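You operate a simulated robot arm through the tools that you are given. There is no shell and no other tool.

You are at the controls of a simulated robot arm. One attempt, no reset.

## Task
Make room on the right end of the black board for the grey sign (marked "Seconds"). At the end: the green box from the right end of the black board is on the middle of the black board; the purple peg from the right end of the black board is on the middle of the black board; the white green-striped egg from the right end of the black board stands on top of the black block; the grey sign from the middle of the black board stands where the green box stood; whatever was shut is shut again. Leave all else as you found it, and nothing knocked over. Set down upright: purple peg.
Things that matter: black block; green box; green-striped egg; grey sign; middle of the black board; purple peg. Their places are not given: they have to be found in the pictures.

It is judged by the outcome, as a careful person would: the job done as asked, and still so three seconds after it is handed in. It fails if anything else is knocked over, pushed out of place, dropped, spilled or broken.

## Robot
A 7-joint arm with a two-finger gripper, fixed in place. Base frame: the origin is on the floor under the middle of its stand, x ahead of it, y to its left, z up; the work surface is at about z = 81. Readings come in cm, degrees, newtons and seconds.
With the tool pointing down near the work surface it reaches from about 34 to 72 cm from the base axis. Its first joint turns from -66.0 to 66.0 degrees. Payload 2.45 kg.
The tool frame sits at the grasp point between the pads (the TCP): z along the fingers, y along the line on which they close. The tips reach 2.6 cm beyond it. The gripper opens to 9.6 cm; its body begins 6.9 cm behind the TCP.
Orientation is told as [roll, pitch, yaw] about the base's x, y, z axes, in that order, counted from this pose: with the fingers straight down and closing along the base's y, the tool's x points along the base's -x, its y along +y and its z along -z.

## Interface
- The arm moves only by the tool nudge_tool. Its arguments are lists of equal length, an entry for each row: "xyz": the shift along the tool's x, y, z in units of 50 mm (1.0 is 50 mm), a list of three; "turn": the turn, a rotation vector about the tool's x, y, z in units of 5 degrees (1.0 is 5 degrees), a list of three. In form: {"xyz": [[dx, dy, dz], ...], "turn": [[ax, ay, az], ...]}. A call has 1 to 20 rows; each row shifts and turns the commanded pose from where the row before left it, along the tool's axes as they then stand. "claw" is the finger opening in cm, from 0 to 9.6, set as the call begins (left out, the last holds). A call with a number of a shift or a turn outside -1 to 1 is refused whole. Each row takes 0.2 s and may step no farther than 5 cm and 8.6 degrees from the row before; otherwise, or with a gripper value out of range, the whole call is refused. A pose out of reach is approached as far as the arm can. The call stops where the force on the tool passes 40 N (or 10 N more than at its start, if that is more) or the arm is blocked; 0.2 s more then pass. The fingers move at their own pace (about 5 cm/s each) and stop on an object; they squeeze with about 33 N. The grip force told is the motor's: it shows also when the fingers shut on nothing. Time passes only in rows, and 0.2 s behind the last, so rows that do not move let the fingers close. The reply holds the time, the measured pose of the TCP, the force on the tool along the base axes, the opening and the grip force, in the units named above and with some noise, with the torque about the TCP (base axes, N m) and any sound that the robot's microphone picked up, and new pictures: "show" is both (left out), scene, wrist or none.
- Cameras (640 x 400 px; columns grow to the right, rows downward): "scene" is fixed at [15.25, -39.96, 139.64]; the picture's right is [0.82, -0.57, 0.00], its down [-0.47, -0.68, -0.57] and it looks along [0.32, 0.46, -0.82] (base axes); focal length 218 px, centre (320, 200). "wrist" rides on the gripper at [8.2, 0.3, -9.8] in the tool frame; the picture's right is [-0.04, 1.00, 0.00], its down [-0.73, -0.03, -0.68] and it looks along [-0.68, -0.03, 0.73] (tool axes); focal length 256 px, centre (320, 200).
- probe_pixels(camera, pixels): for up to 12 pixels [column, row] of the newest picture of that camera ("zoom" is the newest enlarged one), the place [x, y, z] in the base frame of the surface seen there, good to about 0.2 cm. It takes no simulated time.
- inspect(camera, box): a new picture of the part [left, top, right, bottom] of that camera's present view, enlarged. It takes no simulated time.
- job_done(): hands the job in; it is judged then, once.

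Open the gripper and draw the arm clear of the work before you hand the job in, unless the task says otherwise.

The tools are called by a JSON object that holds its "name" and its "arguments". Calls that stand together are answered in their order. nudge_tool: Moves the arm, as the interface text tells. Its arguments: {"type":"object","properties":{"xyz":{"type":"array","items":{"type":"array","items":{"type":"number"}}},"turn":{"type":"array","items":{"type":"array","items":{"type":"number"}}},"claw":{"type":"number"},"show":{"type":"string","enum":["both","scene","wrist","none"]}},"required":["xyz","turn"]} The other tools are called the same way: probe_pixels (camera, pixels) gives the place of the surface under pixels of a picture; inspect (camera, box) takes an enlarged picture of a part of a camera's view; job_done () hands the job in.

At the start:

```text
time_s: 0.0
tool_pos: [44.69, 12.08, 108.5]
tool_rot: [0.0, 0.0, 0.1]
wrist_force: [0.6, 1.3, 0.4]
ft_torque: [-0.04, -0.02, -0.01]
gripper_width: 9.6
grasp_force: 0.0
```

scene: 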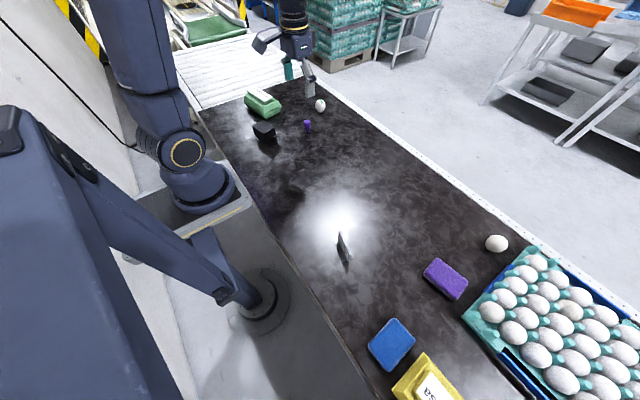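
wrist: 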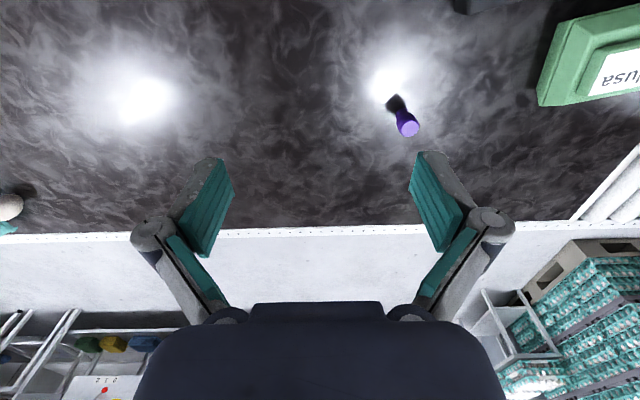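

I'll start by looking closer at the far end of the board, where the green box (263,103), black block (264,130), purple peg (307,125) and egg (320,105) appear, and at the grey sign (343,248) in the middle.

{"name": "inspect", "arguments": {"camera": "scene", "box": [220, 60, 360, 150]}}

{"name": "inspect", "arguments": {"camera": "scene", "box": [280, 200, 400, 280]}}

{"name": "probe_pixels", "arguments": {"camera": "scene", "pixels": [[263, 100], [264, 127], [307, 122], [320, 104], [343, 240], [345, 262], [320, 200], [497, 241], [444, 278], [391, 343], [425, 385], [300, 150]]}}

```text
4.44 times, centred on (290, 105) of scene
```

zoom: 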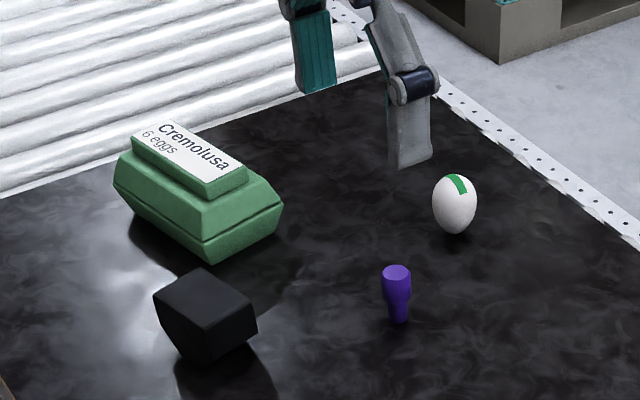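

```text
5.00 times, centred on (340, 240) of scene
```

zoom: 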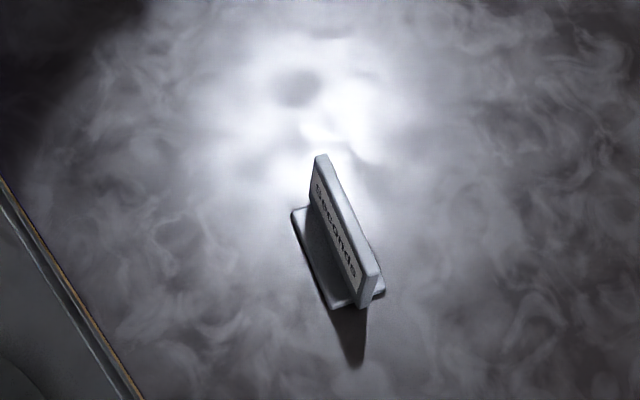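

```text
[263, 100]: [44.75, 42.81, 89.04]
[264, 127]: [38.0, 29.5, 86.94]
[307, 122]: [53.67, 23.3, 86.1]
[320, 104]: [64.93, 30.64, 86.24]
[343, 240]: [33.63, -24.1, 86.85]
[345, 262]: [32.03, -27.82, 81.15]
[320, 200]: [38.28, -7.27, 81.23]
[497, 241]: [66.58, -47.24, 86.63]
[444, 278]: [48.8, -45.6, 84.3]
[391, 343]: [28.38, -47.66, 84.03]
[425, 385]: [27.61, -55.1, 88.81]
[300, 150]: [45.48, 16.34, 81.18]
```

The sign stands at about (33, -25) and the other things are at y ≈ 23–43. I'll measure the sign (newest zoom) first, and the board edges.

{"name": "probe_pixels", "arguments": {"camera": "zoom", "pixels": [[320, 158], [372, 272], [340, 215], [312, 200], [360, 305], [298, 215], [332, 303], [315, 250], [380, 292], [345, 250], [368, 290], [322, 180]]}}

{"name": "probe_pixels", "arguments": {"camera": "scene", "pixels": [[205, 110], [250, 92], [318, 72], [400, 130], [500, 205], [536, 240], [260, 220], [330, 330], [370, 385], [470, 310], [510, 350], [220, 140]]}}

{"name": "inspect", "arguments": {"camera": "scene", "box": [360, 220, 640, 400]}}

```text
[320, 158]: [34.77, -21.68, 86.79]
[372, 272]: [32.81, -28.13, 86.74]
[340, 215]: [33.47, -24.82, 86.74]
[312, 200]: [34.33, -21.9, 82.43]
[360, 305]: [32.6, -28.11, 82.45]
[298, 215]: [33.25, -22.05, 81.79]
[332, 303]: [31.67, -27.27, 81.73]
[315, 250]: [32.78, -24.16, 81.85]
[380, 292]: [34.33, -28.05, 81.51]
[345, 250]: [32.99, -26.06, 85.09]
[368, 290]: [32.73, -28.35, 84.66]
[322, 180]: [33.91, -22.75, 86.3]
```

```text
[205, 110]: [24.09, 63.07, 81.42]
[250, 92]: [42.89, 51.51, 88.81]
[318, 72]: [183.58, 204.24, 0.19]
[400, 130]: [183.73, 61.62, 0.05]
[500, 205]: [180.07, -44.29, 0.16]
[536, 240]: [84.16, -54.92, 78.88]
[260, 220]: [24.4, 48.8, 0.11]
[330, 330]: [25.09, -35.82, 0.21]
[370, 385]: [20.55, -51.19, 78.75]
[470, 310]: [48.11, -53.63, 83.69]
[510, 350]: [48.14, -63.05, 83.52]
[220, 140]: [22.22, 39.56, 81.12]
```

```text
2.22 times, centred on (500, 310) of scene
```

zoom: 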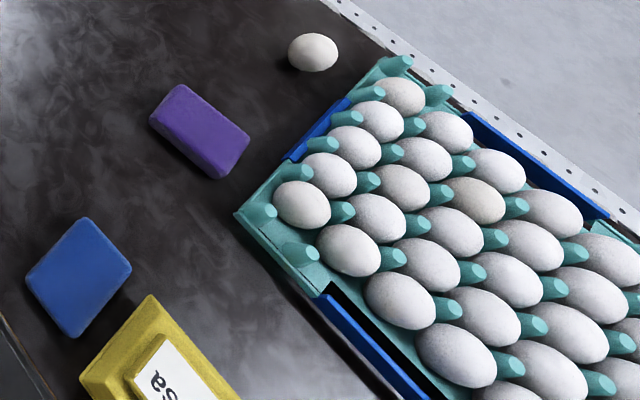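

Now I zoom on the far-end group again to measure the green box, black block, peg and egg.

{"name": "inspect", "arguments": {"camera": "scene", "box": [220, 60, 360, 150]}}

{"name": "probe_pixels", "arguments": {"camera": "zoom", "pixels": [[170, 125], [242, 170], [207, 195], [133, 145], [117, 180], [205, 255], [280, 205], [155, 297], [203, 268], [257, 298], [205, 330], [185, 355]]}}

{"name": "probe_pixels", "arguments": {"camera": "zoom", "pixels": [[397, 270], [398, 320], [386, 290], [410, 290], [455, 180], [455, 205], [455, 230], [435, 205], [475, 205], [257, 330], [220, 362], [205, 300]]}}

```text
4.44 times, centred on (290, 105) of scene
```

zoom: 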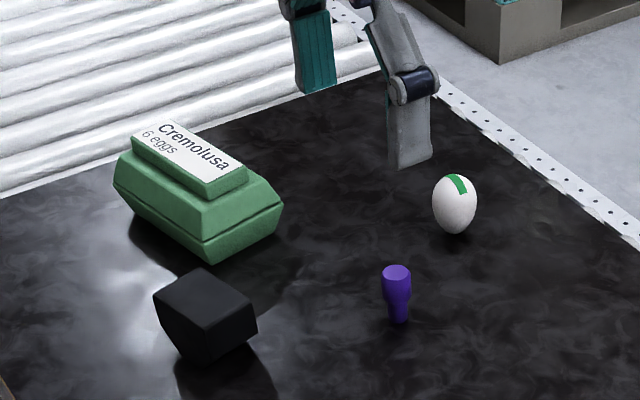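

```text
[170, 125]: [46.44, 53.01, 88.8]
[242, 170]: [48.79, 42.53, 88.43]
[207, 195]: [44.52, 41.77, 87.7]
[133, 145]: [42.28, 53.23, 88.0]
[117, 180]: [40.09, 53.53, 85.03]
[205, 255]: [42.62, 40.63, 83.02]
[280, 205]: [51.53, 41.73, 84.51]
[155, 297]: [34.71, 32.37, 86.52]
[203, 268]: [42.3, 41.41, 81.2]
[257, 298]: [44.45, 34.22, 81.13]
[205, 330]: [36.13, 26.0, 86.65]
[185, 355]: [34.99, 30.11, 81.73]
```

```text
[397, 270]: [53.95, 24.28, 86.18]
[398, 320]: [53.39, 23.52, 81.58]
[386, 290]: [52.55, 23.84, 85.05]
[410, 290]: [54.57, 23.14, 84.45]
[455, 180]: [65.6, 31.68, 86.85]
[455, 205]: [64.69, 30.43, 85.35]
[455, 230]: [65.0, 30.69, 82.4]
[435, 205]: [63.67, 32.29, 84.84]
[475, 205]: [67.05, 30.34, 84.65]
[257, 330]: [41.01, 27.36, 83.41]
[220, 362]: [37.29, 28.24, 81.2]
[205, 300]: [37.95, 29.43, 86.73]
```

The egg is close to the reach limit (r ≈ 72 cm) and the green box is about 9 cm across. I move the wrist camera over the far-end group for a closer look.

{"name": "nudge_tool", "arguments": {"xyz": [[0.3, 0.85, 0], [0.3, 0.85, 0], [0.3, 0.85, 0], [0.3, 0.85, 0], [0.3, 0.85, 0], [0.3, 0.85, 0]], "turn": [[0, 0, 0], [0, 0, 0], [0, 0, 0], [0, 0, 0], [0, 0, 0], [0, 0, 0]]}}

```text
time_s: 1.4
tool_pos: [35.61, 37.14, 108.13]
tool_rot: [-0.1, -0.1, 0.0]
wrist_force: [0.6, 0.3, 0.2]
ft_torque: [-0.05, -0.01, 0.02]
gripper_width: 9.61
grasp_force: 0.1
```

scene: 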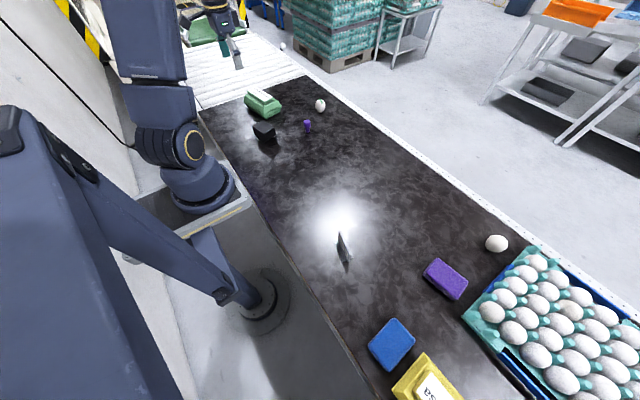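
wrist: 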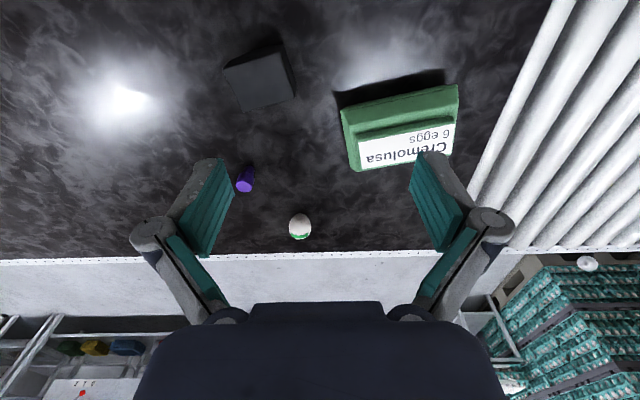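

The wrist picture now shows the whole group; I zoom on it to measure.

{"name": "inspect", "arguments": {"camera": "wrist", "box": [200, 20, 480, 195]}}

{"name": "probe_pixels", "arguments": {"camera": "wrist", "pixels": [[343, 105], [457, 85], [360, 170], [450, 150], [345, 130], [360, 140], [453, 125], [365, 165], [400, 115], [400, 125], [400, 105], [400, 150]]}}

{"name": "probe_pixels", "arguments": {"camera": "wrist", "pixels": [[225, 70], [281, 45], [294, 92], [243, 109], [260, 80], [246, 172], [246, 188], [239, 188], [254, 186], [300, 217], [292, 230], [309, 228]]}}

```text
2.29 times, centred on (340, 108) of wrist
```

zoom: 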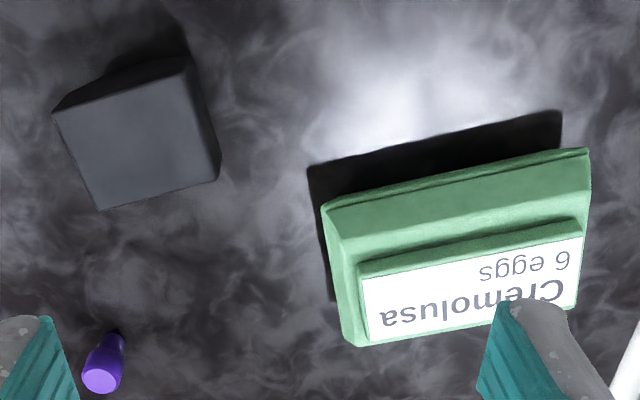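

```text
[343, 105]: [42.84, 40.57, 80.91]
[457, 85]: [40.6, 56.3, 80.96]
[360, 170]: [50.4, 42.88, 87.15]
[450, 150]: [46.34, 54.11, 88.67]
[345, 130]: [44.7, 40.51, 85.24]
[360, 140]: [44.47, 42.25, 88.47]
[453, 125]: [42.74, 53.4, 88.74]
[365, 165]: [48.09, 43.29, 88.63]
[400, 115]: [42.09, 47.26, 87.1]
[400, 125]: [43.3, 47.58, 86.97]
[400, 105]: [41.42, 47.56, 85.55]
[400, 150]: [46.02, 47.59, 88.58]
```

```text
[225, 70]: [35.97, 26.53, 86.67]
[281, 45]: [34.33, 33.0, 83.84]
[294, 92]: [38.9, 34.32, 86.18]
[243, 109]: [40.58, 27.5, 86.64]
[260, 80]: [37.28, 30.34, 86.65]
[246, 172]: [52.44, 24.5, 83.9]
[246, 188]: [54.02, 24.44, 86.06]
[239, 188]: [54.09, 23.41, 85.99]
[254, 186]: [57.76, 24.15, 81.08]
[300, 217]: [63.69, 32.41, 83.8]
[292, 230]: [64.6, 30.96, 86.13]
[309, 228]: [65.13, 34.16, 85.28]
```

The box's long axis is turned about 9° from y, centre near (45.4, 48.3). I want to see its end profile to decide the grip, so I back off toward -y and turn the tool so the wrist camera looks along +y.

{"name": "nudge_tool", "arguments": {"xyz": [[-0.376, -0.7, 0.2], [-0.376, -0.7, 0.2], [-0.376, -0.7, 0.2], [-0.376, -0.7, 0.2], [-0.376, -0.7, 0.2], [0, 0, 0], [0, 0, 0], [0, 0, 0], [0, 0, 0], [0, 0, 0], [0, 0, 0], [0, 0, 0], [0, 0, 0], [0, 0, 0], [0, 0, 0], [0, 0, 0], [0, 0, 0], [0, 0, 0], [0, 0, 0], [0, 0, 0]], "turn": [[0, 0, 0], [0, 0, 0], [0, 0, 0], [0, 0, 0], [0, 0, 0], [0, 0, -1], [0, 0, -1], [0, 0, -1], [0, 0, -1], [0, 0, -1], [0, 0, -1], [0, 0, -1], [0, 0, -1], [0, 0, -1], [0, 0, -1], [0, 0, -1], [0, 0, -1], [0, 0, -1], [0, 0, -1], [0, 0, -1]]}}

```text
time_s: 5.6
tool_pos: [45.01, 20.08, 103.5]
tool_rot: [0.0, 0.0, 75.2]
wrist_force: [0.4, -1.0, -0.9]
ft_torque: [-0.01, 0.0, 0.02]
gripper_width: 9.61
grasp_force: 0.0
```

scene: 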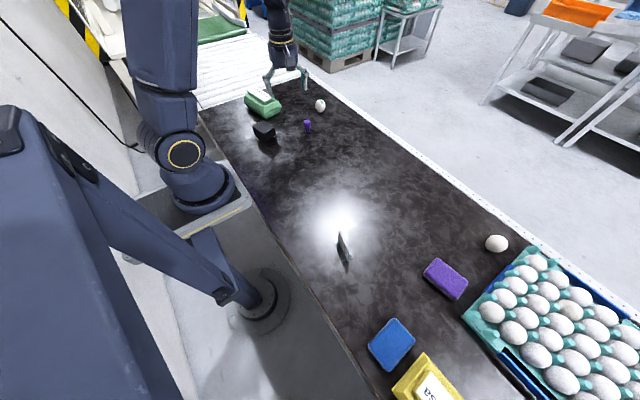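
wrist: 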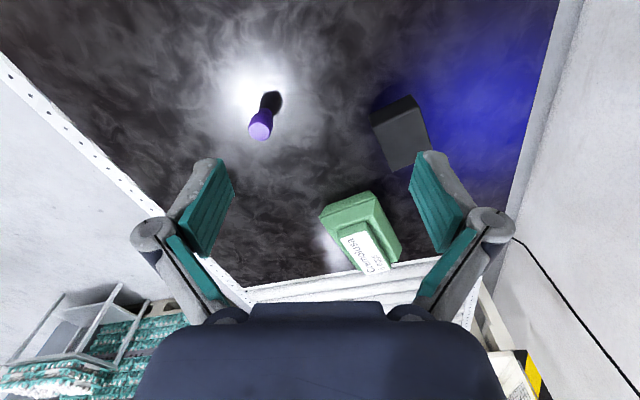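

The box end faces the camera at (360,205); I zoom on it and measure its flange and side edges.

{"name": "inspect", "arguments": {"camera": "wrist", "box": [300, 175, 420, 275]}}

{"name": "probe_pixels", "arguments": {"camera": "wrist", "pixels": [[321, 213], [372, 192], [326, 206], [365, 190], [338, 236], [388, 222], [345, 245], [372, 225], [345, 205], [355, 205], [335, 225], [378, 210]]}}

```text
4.00 times, centred on (360, 225) of wrist
```

zoom: 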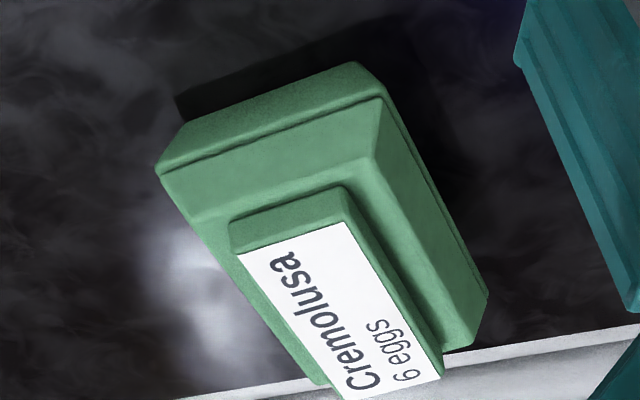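

```text
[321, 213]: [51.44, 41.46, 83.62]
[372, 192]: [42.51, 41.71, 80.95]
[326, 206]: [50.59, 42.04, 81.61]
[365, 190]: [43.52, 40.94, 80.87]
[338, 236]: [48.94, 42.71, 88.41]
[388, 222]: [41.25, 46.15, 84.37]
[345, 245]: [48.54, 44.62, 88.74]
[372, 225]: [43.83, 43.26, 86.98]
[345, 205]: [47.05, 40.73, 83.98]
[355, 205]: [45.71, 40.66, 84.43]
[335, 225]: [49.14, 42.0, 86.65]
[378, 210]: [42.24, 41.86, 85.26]
```

Measuring the rim (widest line) of the box from this zoom.

{"name": "probe_pixels", "arguments": {"camera": "zoom", "pixels": [[160, 172], [380, 102], [486, 300], [320, 383], [270, 135], [433, 200], [235, 285], [470, 340], [357, 66], [185, 128], [195, 230], [460, 250]]}}

{"name": "inspect", "arguments": {"camera": "wrist", "box": [315, 180, 395, 230]}}

{"name": "inspect", "arguments": {"camera": "scene", "box": [240, 80, 290, 120]}}

```text
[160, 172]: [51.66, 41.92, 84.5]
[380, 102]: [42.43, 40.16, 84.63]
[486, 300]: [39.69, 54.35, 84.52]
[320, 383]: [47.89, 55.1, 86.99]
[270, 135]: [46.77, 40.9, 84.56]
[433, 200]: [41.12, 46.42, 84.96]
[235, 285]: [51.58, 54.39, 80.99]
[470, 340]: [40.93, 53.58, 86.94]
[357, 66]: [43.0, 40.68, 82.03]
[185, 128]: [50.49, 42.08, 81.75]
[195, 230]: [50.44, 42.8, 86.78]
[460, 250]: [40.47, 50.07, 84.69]
```

```text
8.00 times, centred on (355, 205) of wrist
```

zoom: 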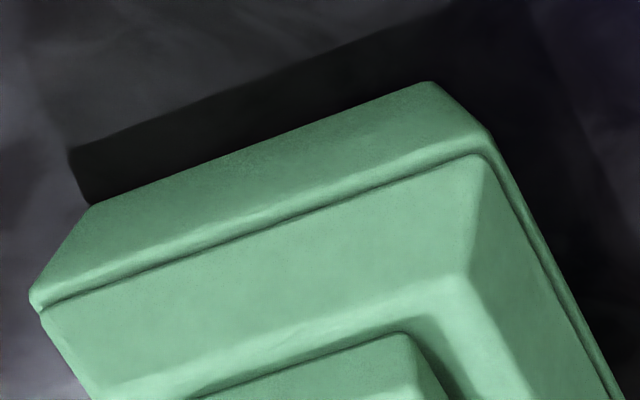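

```text
10.00 times, centred on (265, 100) of scene
```

zoom: 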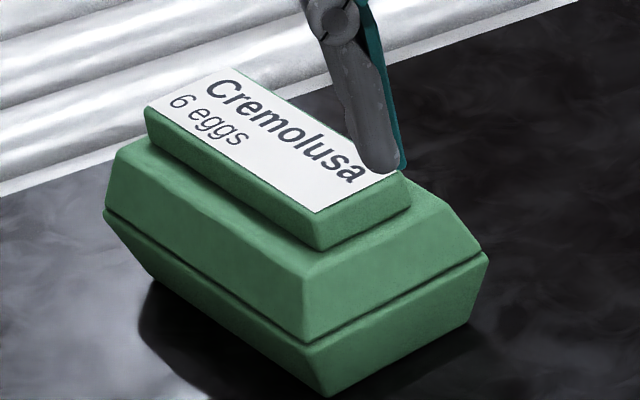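

The rim is about 9.4 cm wide, too tight for the 9.6 cm opening, so the raised label block (≈4.3 cm wide, z 87–88.7) will be the grip for the box. First I deal with the peg: hover above it at about (53.8, 24).

{"name": "nudge_tool", "arguments": {"xyz": [[-0.401, -0.501, 0.567], [-0.401, -0.501, 0.567], [-0.401, -0.501, 0.567]], "turn": [[0, 0, 0], [0, 0, 0], [0, 0, 0]]}}

```text
time_s: 6.4
tool_pos: [54.06, 23.99, 95.02]
tool_rot: [-0.1, 0.2, 75.1]
wrist_force: [0.0, -0.3, -0.7]
ft_torque: [0.0, 0.01, -0.02]
gripper_width: 9.59
grasp_force: 0.1
```

scene: 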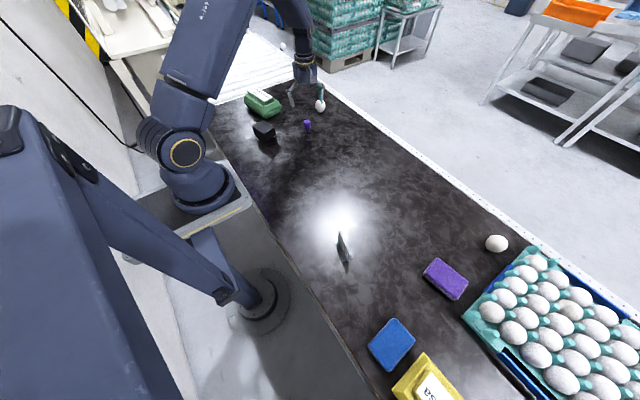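
wrist: 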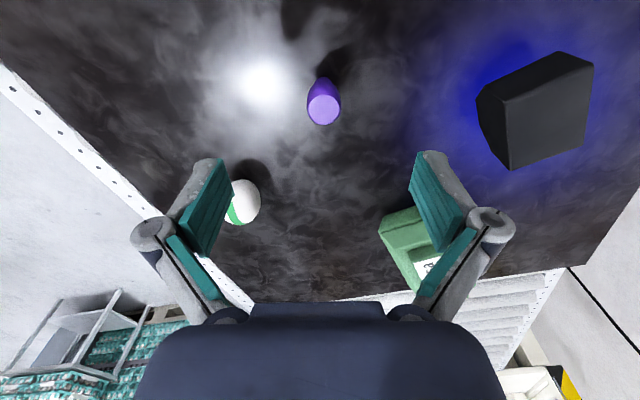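

The peg is at (323,100) in the wrist picture and black block at (540,105). I zoom and measure the peg and block top before descending.

{"name": "inspect", "arguments": {"camera": "wrist", "box": [280, 60, 370, 140]}}

{"name": "probe_pixels", "arguments": {"camera": "wrist", "pixels": [[324, 108], [310, 106], [338, 106], [324, 122], [324, 95], [323, 82], [507, 100], [590, 62], [587, 140], [512, 166], [558, 54], [478, 92]]}}

{"name": "inspect", "arguments": {"camera": "wrist", "box": [460, 40, 620, 180]}}

```text
5.00 times, centred on (325, 100) of wrist
```

zoom: 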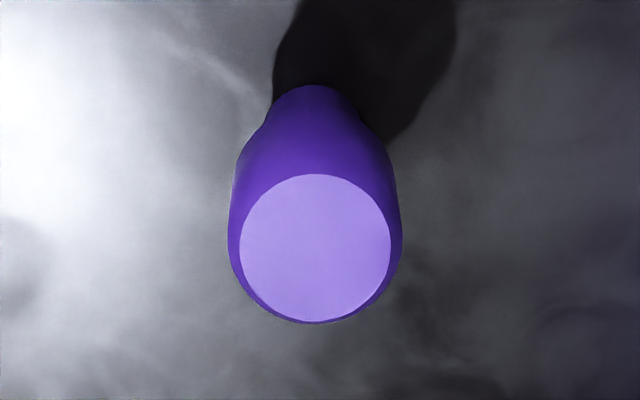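

```text
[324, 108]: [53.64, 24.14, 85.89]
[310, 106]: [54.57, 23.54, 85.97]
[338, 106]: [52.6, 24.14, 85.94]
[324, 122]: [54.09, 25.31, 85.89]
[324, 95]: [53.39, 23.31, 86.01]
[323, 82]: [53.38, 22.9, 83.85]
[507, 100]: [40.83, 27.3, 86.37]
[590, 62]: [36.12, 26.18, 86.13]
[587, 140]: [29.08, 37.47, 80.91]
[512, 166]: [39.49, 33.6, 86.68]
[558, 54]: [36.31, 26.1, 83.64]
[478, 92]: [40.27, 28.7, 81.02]
```

```text
2.86 times, centred on (540, 110) of wrist
```

zoom: 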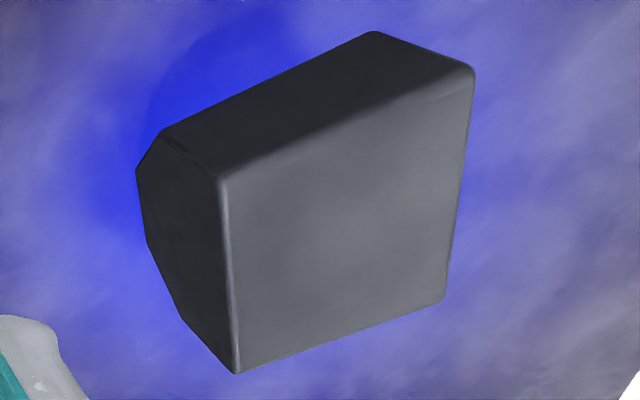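

The peg top centre is at about (53.65, 24.1), roughly 0.3 cm along the tool's +y from the TCP. I centre on it, narrow the opening to 5 cm and descend to z ≈ 84.4.

{"name": "nudge_tool", "arguments": {"xyz": [[0, 0.06, 0], [0, 0, 0.5], [0, 0, 0.5], [0, 0, 0.5], [0, 0, 0.4], [0, 0, 0.22]], "turn": [[0, 0, 0], [0, 0, 0], [0, 0, 0], [0, 0, 0], [0, 0, 0], [0, 0, 0]], "claw": 5.0}}

```text
time_s: 7.8
tool_pos: [53.68, 23.9, 84.21]
tool_rot: [-0.2, 0.0, 75.0]
wrist_force: [-0.9, 0.0, 0.0]
ft_torque: [0.0, 0.0, 0.04]
gripper_width: 4.99
grasp_force: 0.0
```

scene: 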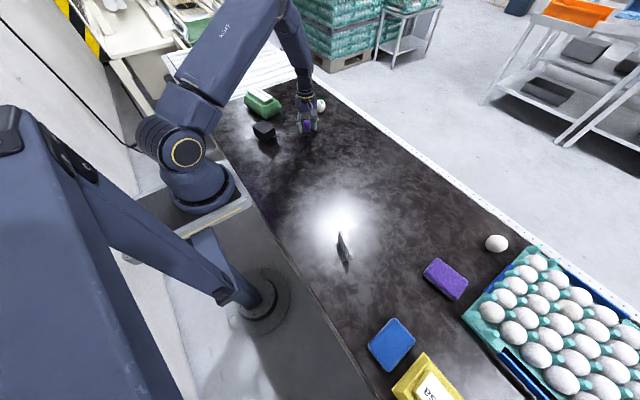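
wrist: 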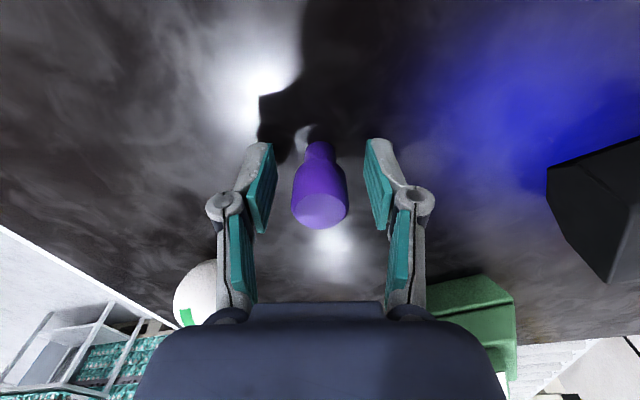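

The peg sits centred between the pads at (320,190). I close on it.

{"name": "nudge_tool", "arguments": {"xyz": [[0, 0, 0], [0, 0, 0], [0, 0, 0], [0, 0, 0]], "turn": [[0, 0, 0], [0, 0, 0], [0, 0, 0], [0, 0, 0]], "claw": 1.5}}

```text
time_s: 8.8
tool_pos: [53.7, 23.9, 84.31]
tool_rot: [0.0, -0.1, 75.1]
wrist_force: [-0.6, -0.1, -0.3]
ft_torque: [0.02, -0.01, 0.03]
gripper_width: 2.35
grasp_force: 32.6
```

scene: 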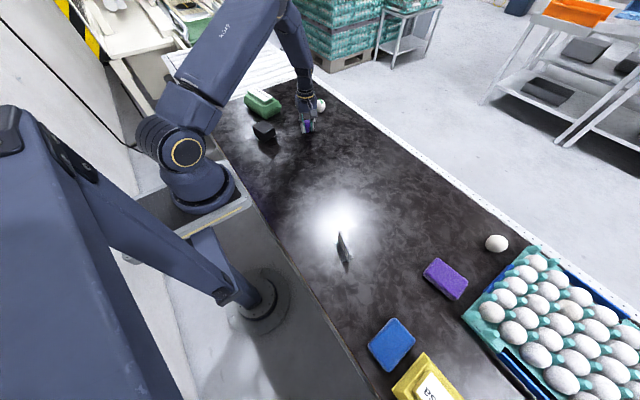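
wrist: 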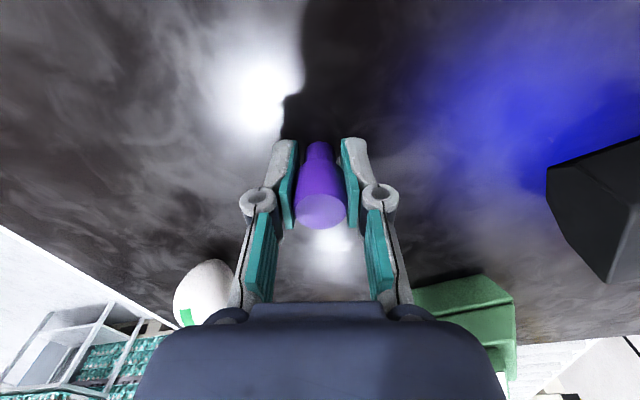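

The peg is held (2.35 cm). I lift it 10 cm and carry it over the middle of the board, then look around there before setting it down.

{"name": "nudge_tool", "arguments": {"xyz": [[0, 0, -0.6], [0, 0, -0.9], [0, 0, -0.9], [0.859, -0.326, 0], [0.859, -0.326, 0], [0.859, -0.326, 0], [0.859, -0.326, 0], [0.859, -0.326, 0], [0.859, -0.326, 0], [0.859, -0.326, 0]], "turn": [[0, 0, 0], [0, 0, 0], [0, 0, 0], [0, 0, 0], [0, 0, 0], [0, 0, 0], [0, 0, 0], [0, 0, 0], [0, 0, 0], [0, 0, 0]]}}

```text
time_s: 11.0
tool_pos: [56.98, -7.83, 96.7]
tool_rot: [-0.1, -0.1, 75.0]
wrist_force: [-0.1, 0.3, 0.1]
ft_torque: [0.03, 0.02, 0.02]
gripper_width: 2.34
grasp_force: 33.1
```

scene: 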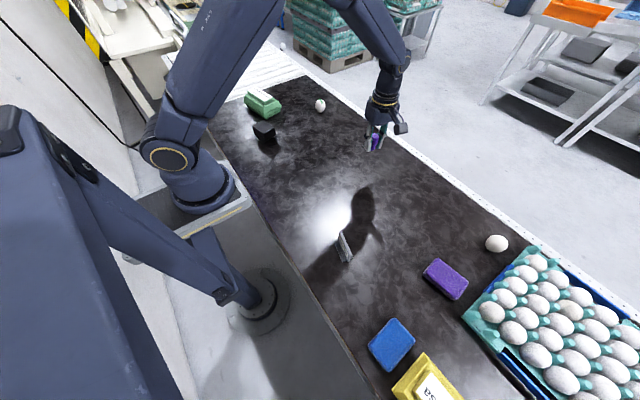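
wrist: 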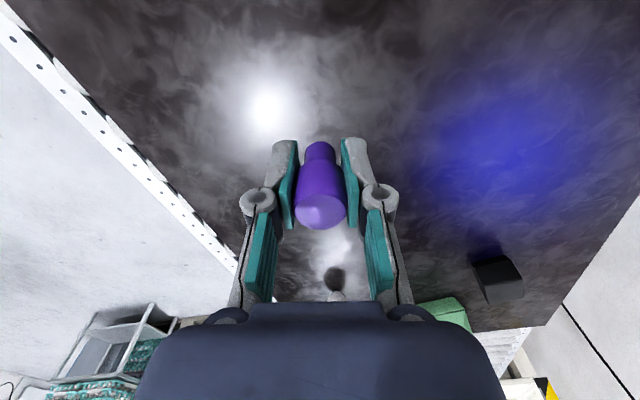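

The peg is over (57, -8) at the middle of the board, clear of everything. I lower it by nearly the amount lifted (12.0 cm), watching the force.

{"name": "nudge_tool", "arguments": {"xyz": [[0, 0, 0.8], [0, 0, 0.8], [0, 0, 0.5], [0, 0, 0.2], [0, 0, 0.06]], "turn": [[0, 0, 0], [0, 0, 0], [0, 0, 0], [0, 0, 0], [0, 0, 0]]}}

```text
time_s: 12.2
tool_pos: [57.07, -8.08, 84.7]
tool_rot: [-0.1, 0.1, 75.1]
wrist_force: [0.4, 0.9, -0.5]
ft_torque: [0.02, 0.01, 0.04]
gripper_width: 2.34
grasp_force: 33.3
```

scene: 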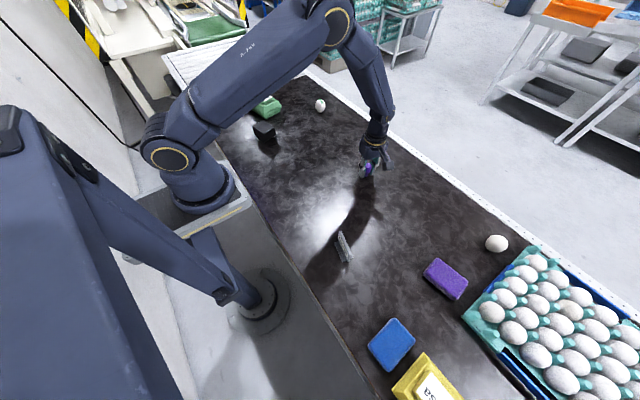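
wrist: 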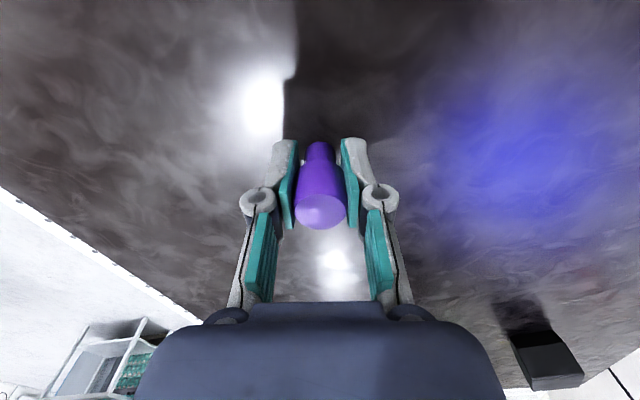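

No contact force yet; I go down in 1 mm steps until the base touches.

{"name": "nudge_tool", "arguments": {"xyz": [[0, 0, 0.02], [0, 0, 0.02]], "turn": [[0, 0, 0], [0, 0, 0]], "show": "none"}}

{"name": "inspect", "arguments": {"camera": "wrist", "box": [270, 120, 370, 240]}}

```text
time_s: 12.8
tool_pos: [56.88, -8.14, 84.53]
tool_rot: [-0.1, 0.0, 75.0]
wrist_force: [0.4, -0.4, -0.2]
ft_torque: [-0.01, 0.01, -0.02]
gripper_width: 2.32
grasp_force: 32.9
```

```text
3.33 times, centred on (320, 180) of wrist
```

zoom: 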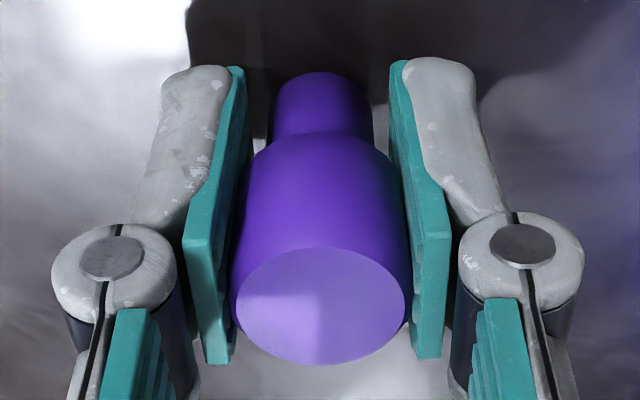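

Still no contact force at z 84.5; I continue down 1 mm at a time.

{"name": "nudge_tool", "arguments": {"xyz": [[0, 0, 0.02]], "turn": [[0, 0, 0]], "show": "none"}}

```text
time_s: 13.2
tool_pos: [56.93, -8.13, 84.43]
tool_rot: [0.0, 0.1, 75.0]
wrist_force: [-0.2, 0.0, -0.1]
ft_torque: [0.0, 0.02, 0.0]
gripper_width: 2.35
grasp_force: 32.6
```

Still free; another millimetre.

{"name": "nudge_tool", "arguments": {"xyz": [[0, 0, 0.02]], "turn": [[0, 0, 0]], "show": "none"}}

```text
time_s: 13.6
tool_pos: [56.89, -8.02, 84.4]
tool_rot: [-0.1, 0.0, 75.2]
wrist_force: [0.5, -0.5, -0.5]
ft_torque: [0.01, 0.01, -0.02]
gripper_width: 2.35
grasp_force: 33.5
```

Measured z 84.4 is still slightly above the grasp height (≈84.26); next millimetre.

{"name": "nudge_tool", "arguments": {"xyz": [[0, 0, 0.02]], "turn": [[0, 0, 0]], "show": "none"}}

```text
time_s: 14.0
tool_pos: [56.86, -7.98, 84.18]
tool_rot: [-0.1, 0.0, 75.0]
wrist_force: [-0.6, 0.1, 4.8]
ft_torque: [0.01, 0.02, 0.02]
gripper_width: 2.33
grasp_force: 33.5
```

Contact: 4.8 N upward on the tool. I open to 5 cm, then lift straight up.

{"name": "nudge_tool", "arguments": {"xyz": [[0, 0, 0], [0, 0, 0], [0, 0, 0]], "turn": [[0, 0, 0], [0, 0, 0], [0, 0, 0]], "claw": 5.0, "show": "wrist"}}

```text
time_s: 14.8
tool_pos: [56.7, -7.98, 84.28]
tool_rot: [0.0, 0.1, 75.2]
wrist_force: [0.4, 0.1, -0.3]
ft_torque: [-0.01, 0.02, 0.05]
gripper_width: 5.02
grasp_force: 0.1
```

wrist: 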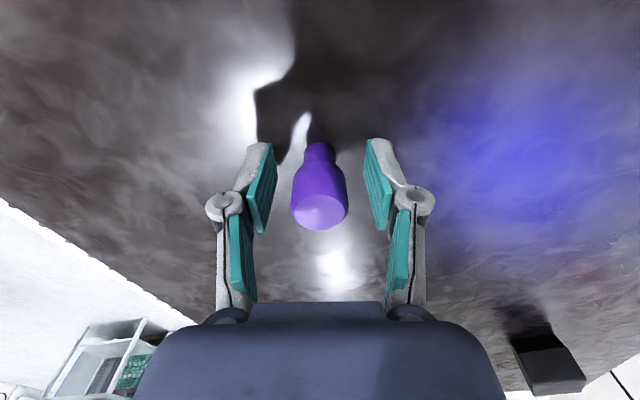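

The peg stands on its own. I lift clear and go over the green box's label block, turning the tool to yaw ≈ 100°.

{"name": "nudge_tool", "arguments": {"xyz": [[0, 0, -0.6], [0, 0, -1], [0, 0, -1], [0, 0, -0.4], [-0.825, 0.434, 0], [-0.825, 0.434, 0], [-0.825, 0.434, 0], [-0.825, 0.434, 0], [-0.825, 0.434, 0], [-0.825, 0.434, 0], [-0.825, 0.434, 0], [-0.825, 0.434, 0], [-0.825, 0.434, 0], [-0.825, 0.434, 0], [-0.825, 0.434, 0], [0, 0, 0], [0, 0, 0], [0, 0, 0], [0, 0, 0], [0, 0, 0]], "turn": [[0, 0, 0], [0, 0, 0], [0, 0, 0], [0, 0, 0], [0, 0, 0], [0, 0, 0], [0, 0, 0], [0, 0, 0], [0, 0, 0], [0, 0, 0], [0, 0, 0], [0, 0, 0], [0, 0, 0], [0, 0, 0], [0, 0, 0], [0, 0, -1], [0, 0, -1], [0, 0, -1], [0, 0, -1], [0, 0, -1]], "claw": 8.0}}

```text
time_s: 19.0
tool_pos: [45.46, 41.89, 99.05]
tool_rot: [0.0, 0.0, 100.0]
wrist_force: [1.3, 0.6, 1.1]
ft_torque: [0.01, 0.04, 0.01]
gripper_width: 8.03
grasp_force: 0.0
```

scene: 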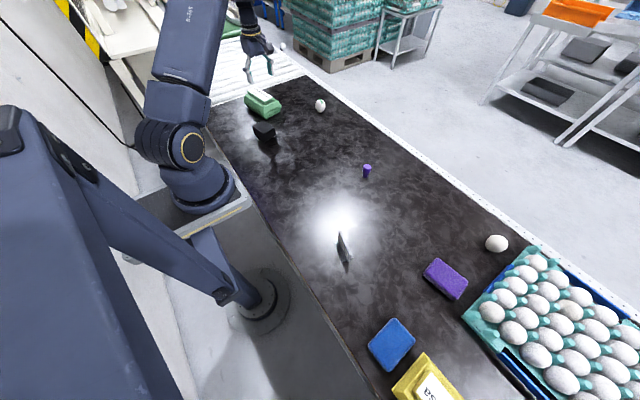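
wrist: 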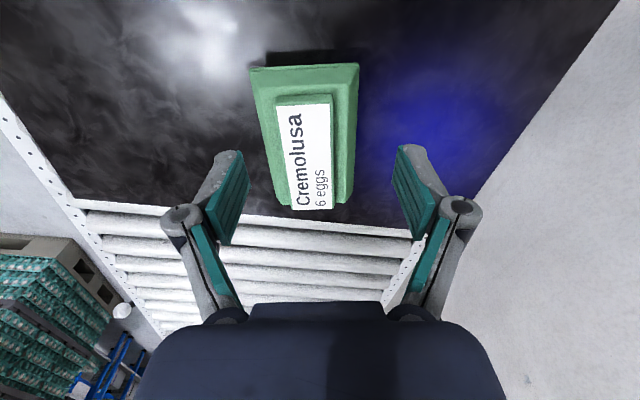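

The peg stands fine in the middle (scene 367,170). The box lies lengthwise under the gripper; I zoom to get the label block's corners exactly.

{"name": "inspect", "arguments": {"camera": "wrist", "box": [230, 40, 390, 220]}}

{"name": "probe_pixels", "arguments": {"camera": "wrist", "pixels": [[277, 106], [329, 104], [293, 208], [333, 206], [285, 150], [331, 150], [274, 96], [328, 95], [345, 110], [262, 110], [352, 180], [251, 70]]}}

```text
2.22 times, centred on (310, 130) of wrist
```

zoom: 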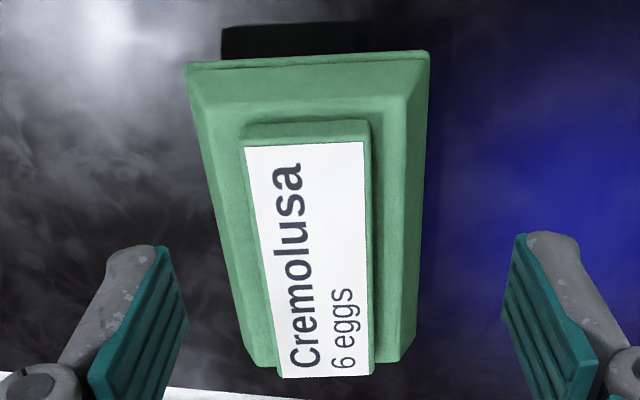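

```text
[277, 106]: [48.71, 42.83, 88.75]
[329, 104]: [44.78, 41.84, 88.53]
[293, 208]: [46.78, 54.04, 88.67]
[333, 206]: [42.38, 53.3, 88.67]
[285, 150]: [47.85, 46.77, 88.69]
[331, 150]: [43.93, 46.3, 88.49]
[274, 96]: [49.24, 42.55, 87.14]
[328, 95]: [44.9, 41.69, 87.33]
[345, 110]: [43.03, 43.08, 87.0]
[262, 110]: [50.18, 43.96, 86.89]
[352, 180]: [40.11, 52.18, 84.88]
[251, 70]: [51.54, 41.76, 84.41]
```

Label block: width ≈ 4.3 cm, centre ≈ (45.7, 48.0), turned ≈10.5°. I move over it at z ≈ 93 and check alignment.

{"name": "nudge_tool", "arguments": {"xyz": [[-0.6, -0.126, 0.6], [-0.594, -0.126, 0.6]], "turn": [[0, 0, -0.1], [0, 0, 0]]}}

```text
time_s: 19.6
tool_pos: [45.41, 47.79, 93.09]
tool_rot: [0.0, 0.1, 100.6]
wrist_force: [-0.3, -0.1, 0.0]
ft_torque: [-0.02, 0.0, -0.02]
gripper_width: 7.97
grasp_force: 0.1
```

scene: 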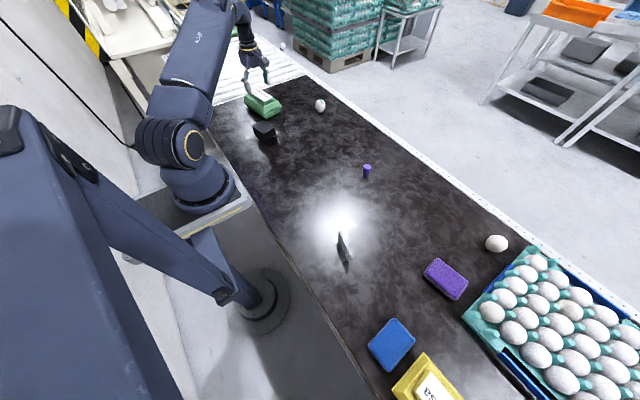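
wrist: 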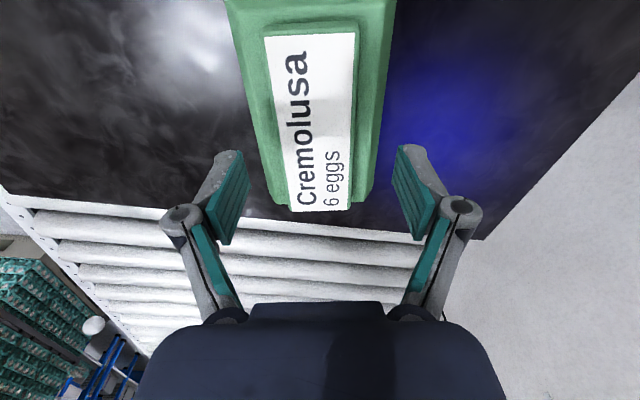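

Alignment check: the block's centre should appear at (320,141); I probe the label edges along that row.

{"name": "probe_pixels", "arguments": {"camera": "wrist", "pixels": [[320, 141], [290, 141], [350, 141], [320, 37], [320, 207], [282, 141], [358, 141]]}}

```text
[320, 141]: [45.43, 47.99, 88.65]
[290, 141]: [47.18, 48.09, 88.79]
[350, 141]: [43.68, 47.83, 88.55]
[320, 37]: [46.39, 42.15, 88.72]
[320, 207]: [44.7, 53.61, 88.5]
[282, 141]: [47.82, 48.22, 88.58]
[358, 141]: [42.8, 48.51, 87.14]
```

Centred within a millimetre or two. I descend 3.2 cm so the tips flank the label block just above the lid's shoulder.

{"name": "nudge_tool", "arguments": {"xyz": [[0, 0, 0.4], [0, 0, 0.2], [0, 0, 0.04]], "turn": [[0, 0, 0], [0, 0, 0], [0, 0, 0]]}}

```text
time_s: 20.4
tool_pos: [45.52, 48.0, 89.84]
tool_rot: [0.1, 0.1, 100.6]
wrist_force: [0.1, -1.4, 0.3]
ft_torque: [-0.01, 0.02, -0.01]
gripper_width: 8.0
grasp_force: 0.1
```

scene: 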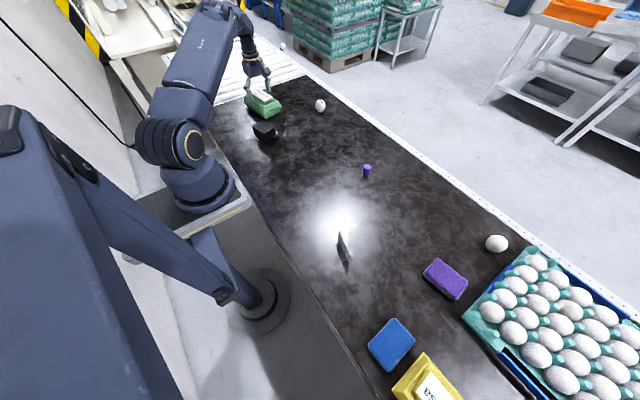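
wrist: 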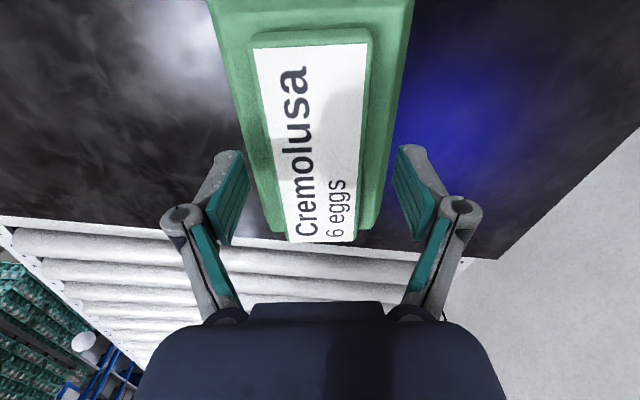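

At z 89.8 with no contact; now I close on the label block.

{"name": "nudge_tool", "arguments": {"xyz": [[0, 0, 0], [0, 0, 0], [0, 0, 0], [0, 0, 0]], "turn": [[0, 0, 0], [0, 0, 0], [0, 0, 0], [0, 0, 0]], "claw": 3.0}}

{"name": "inspect", "arguments": {"camera": "wrist", "box": [220, 0, 420, 250]}}

```text
time_s: 21.4
tool_pos: [45.59, 48.01, 89.85]
tool_rot: [-0.1, 0.0, 100.5]
wrist_force: [2.3, 0.9, 0.5]
ft_torque: [0.1, -0.26, -0.02]
gripper_width: 4.94
grasp_force: 32.5
```

scene: 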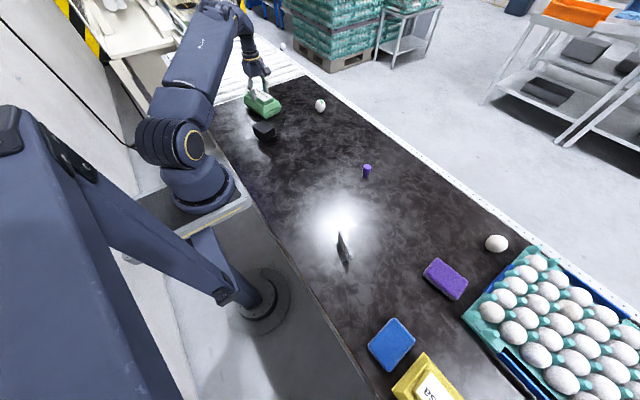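
wrist: 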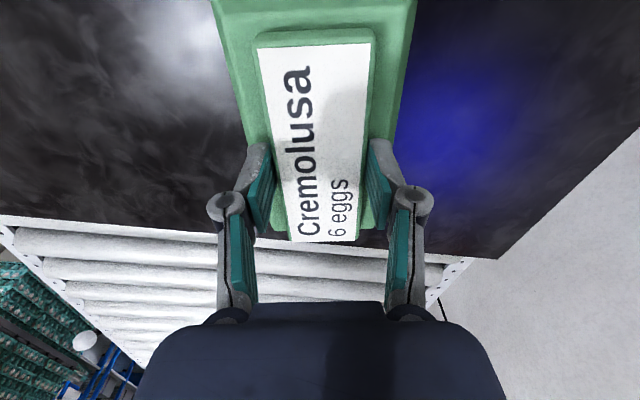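

```text
1.60 times, centred on (320, 125) of wrist
```

zoom: 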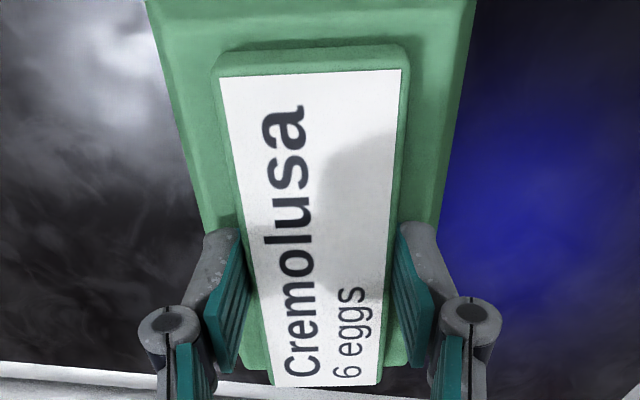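

The grip closed on the block at 4.94 cm. I lift 1 cm and look whether the whole box rises with the lid shut.

{"name": "nudge_tool", "arguments": {"xyz": [[0, 0, -0.1], [0, 0, -0.1], [0, 0, 0]], "turn": [[0, 0, 0], [0, 0, 0], [0, 0, 0]]}}

{"name": "inspect", "arguments": {"camera": "scene", "box": [230, 75, 300, 125]}}

```text
time_s: 22.2
tool_pos: [45.64, 48.04, 90.81]
tool_rot: [-0.1, 0.1, 100.5]
wrist_force: [-0.2, -1.0, -4.0]
ft_torque: [0.02, 0.04, -0.01]
gripper_width: 4.91
grasp_force: 33.1
```

scene: 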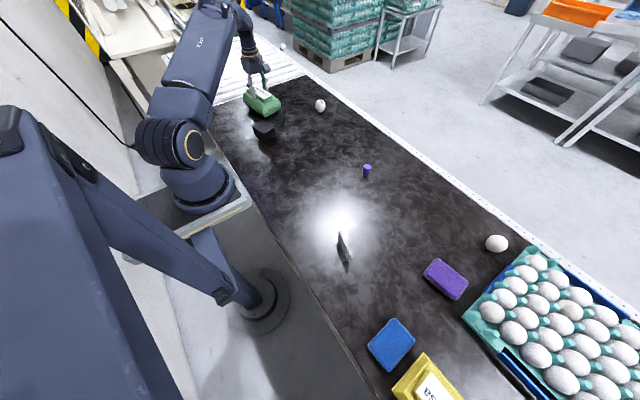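
wrist: 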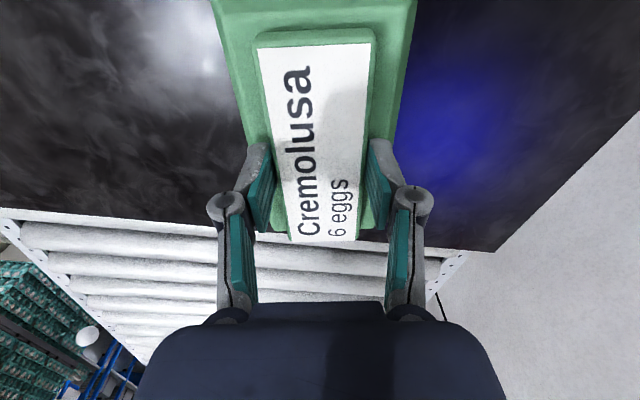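

```text
8.00 times, centred on (265, 100) of scene
```

zoom: 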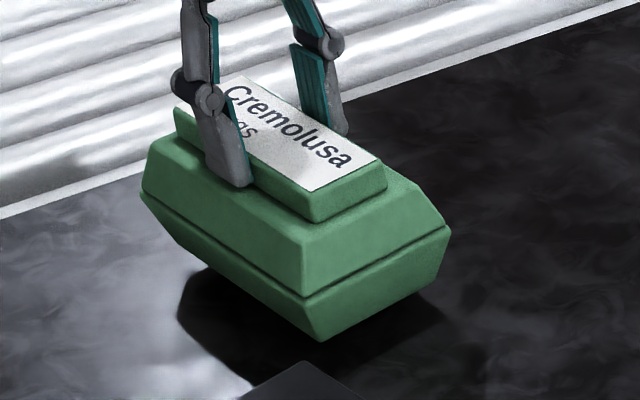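

The whole box rises with its lid shut (about 4 N). I lift it clear and carry it to the middle, near (44, -10), turning it square to the board on the way.

{"name": "nudge_tool", "arguments": {"xyz": [[0, 0, -0.5], [0, 0, -0.7], [0, 0, -0.7], [0.6, 0.128, 0], [0.85, 0.182, 0], [0.85, 0.182, 0], [0.85, 0.182, 0], [0.85, 0.182, 0], [0.85, 0.182, 0], [0.85, 0.182, 0], [0.85, 0.182, 0], [0.85, 0.182, 0], [0.85, 0.182, 0], [0.85, 0.182, 0], [0.85, 0.182, 0], [0.85, 0.182, 0], [0.55, 0.118, 0], [0, 0, 0], [0, 0, 0]], "turn": [[0, 0, 0], [0, 0, 0], [0, 0, 0], [0, 0, 0], [0, 0, 0], [0, 0, 0], [0, 0, 0], [0, 0, 0], [0, 0, 0], [0, 0, 0], [0, 0, 0], [0, 0, 0], [0, 0, 0], [0, 0, 0], [0, 0, 0], [0, 0, 0], [0, 0, 0], [0, 0, 1], [0, 0, 1]]}}

```text
time_s: 26.2
tool_pos: [44.12, -9.84, 100.51]
tool_rot: [0.1, 0.0, 90.5]
wrist_force: [-0.3, 0.5, -4.6]
ft_torque: [-0.03, -0.01, 0.01]
gripper_width: 4.96
grasp_force: 32.9
```

scene: 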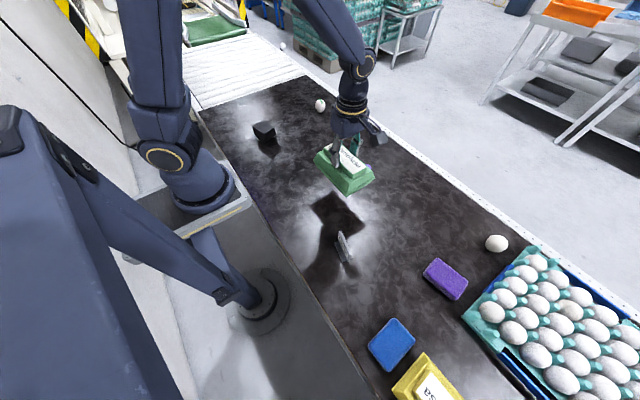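
wrist: 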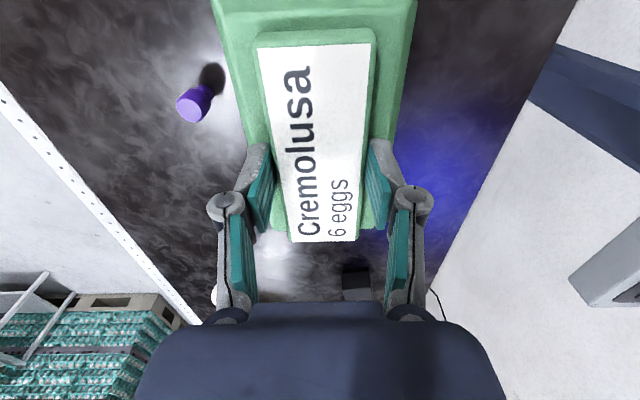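

The box hangs level over (44, -10), the peg clear at (195,105) in the wrist picture. I lower it 10.2 cm of the 10.5 cm lifted.

{"name": "nudge_tool", "arguments": {"xyz": [[0, 0, 0.6], [0, 0, 0.6], [0, 0, 0.5], [0, 0, 0.24], [0, 0, 0.1]], "turn": [[0, 0, 0], [0, 0, 0], [0, 0, 0], [0, 0, 0], [0, 0, 0]], "show": "scene"}}

```text
time_s: 27.4
tool_pos: [44.12, -10.08, 90.06]
tool_rot: [0.0, 0.1, 90.5]
wrist_force: [0.1, -0.2, -3.9]
ft_torque: [-0.02, 0.01, -0.03]
gripper_width: 4.88
grasp_force: 33.7
```

scene: 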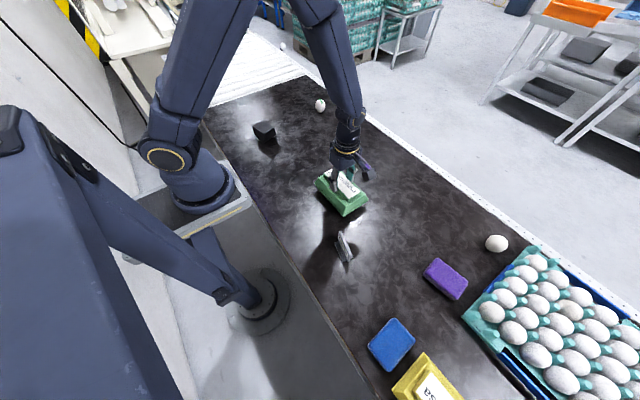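

Still hanging free (-3.9 N). I go on in 1 mm steps.

{"name": "nudge_tool", "arguments": {"xyz": [[0, 0, 0.02], [0, 0, 0.02]], "turn": [[0, 0, 0], [0, 0, 0]], "show": "none"}}

```text
time_s: 28.0
tool_pos: [44.05, -10.03, 90.02]
tool_rot: [0.0, 0.0, 90.5]
wrist_force: [0.0, 0.4, -3.8]
ft_torque: [0.0, -0.06, -0.01]
gripper_width: 4.93
grasp_force: 32.9
```

No contact yet; one more millimetre step.

{"name": "nudge_tool", "arguments": {"xyz": [[0, 0, 0.02]], "turn": [[0, 0, 0]], "show": "none"}}

```text
time_s: 28.4
tool_pos: [44.05, -10.03, 89.88]
tool_rot: [0.0, 0.0, 90.6]
wrist_force: [-2.2, -1.0, 3.2]
ft_torque: [0.41, -0.04, 0.14]
gripper_width: 4.91
grasp_force: 33.4
```

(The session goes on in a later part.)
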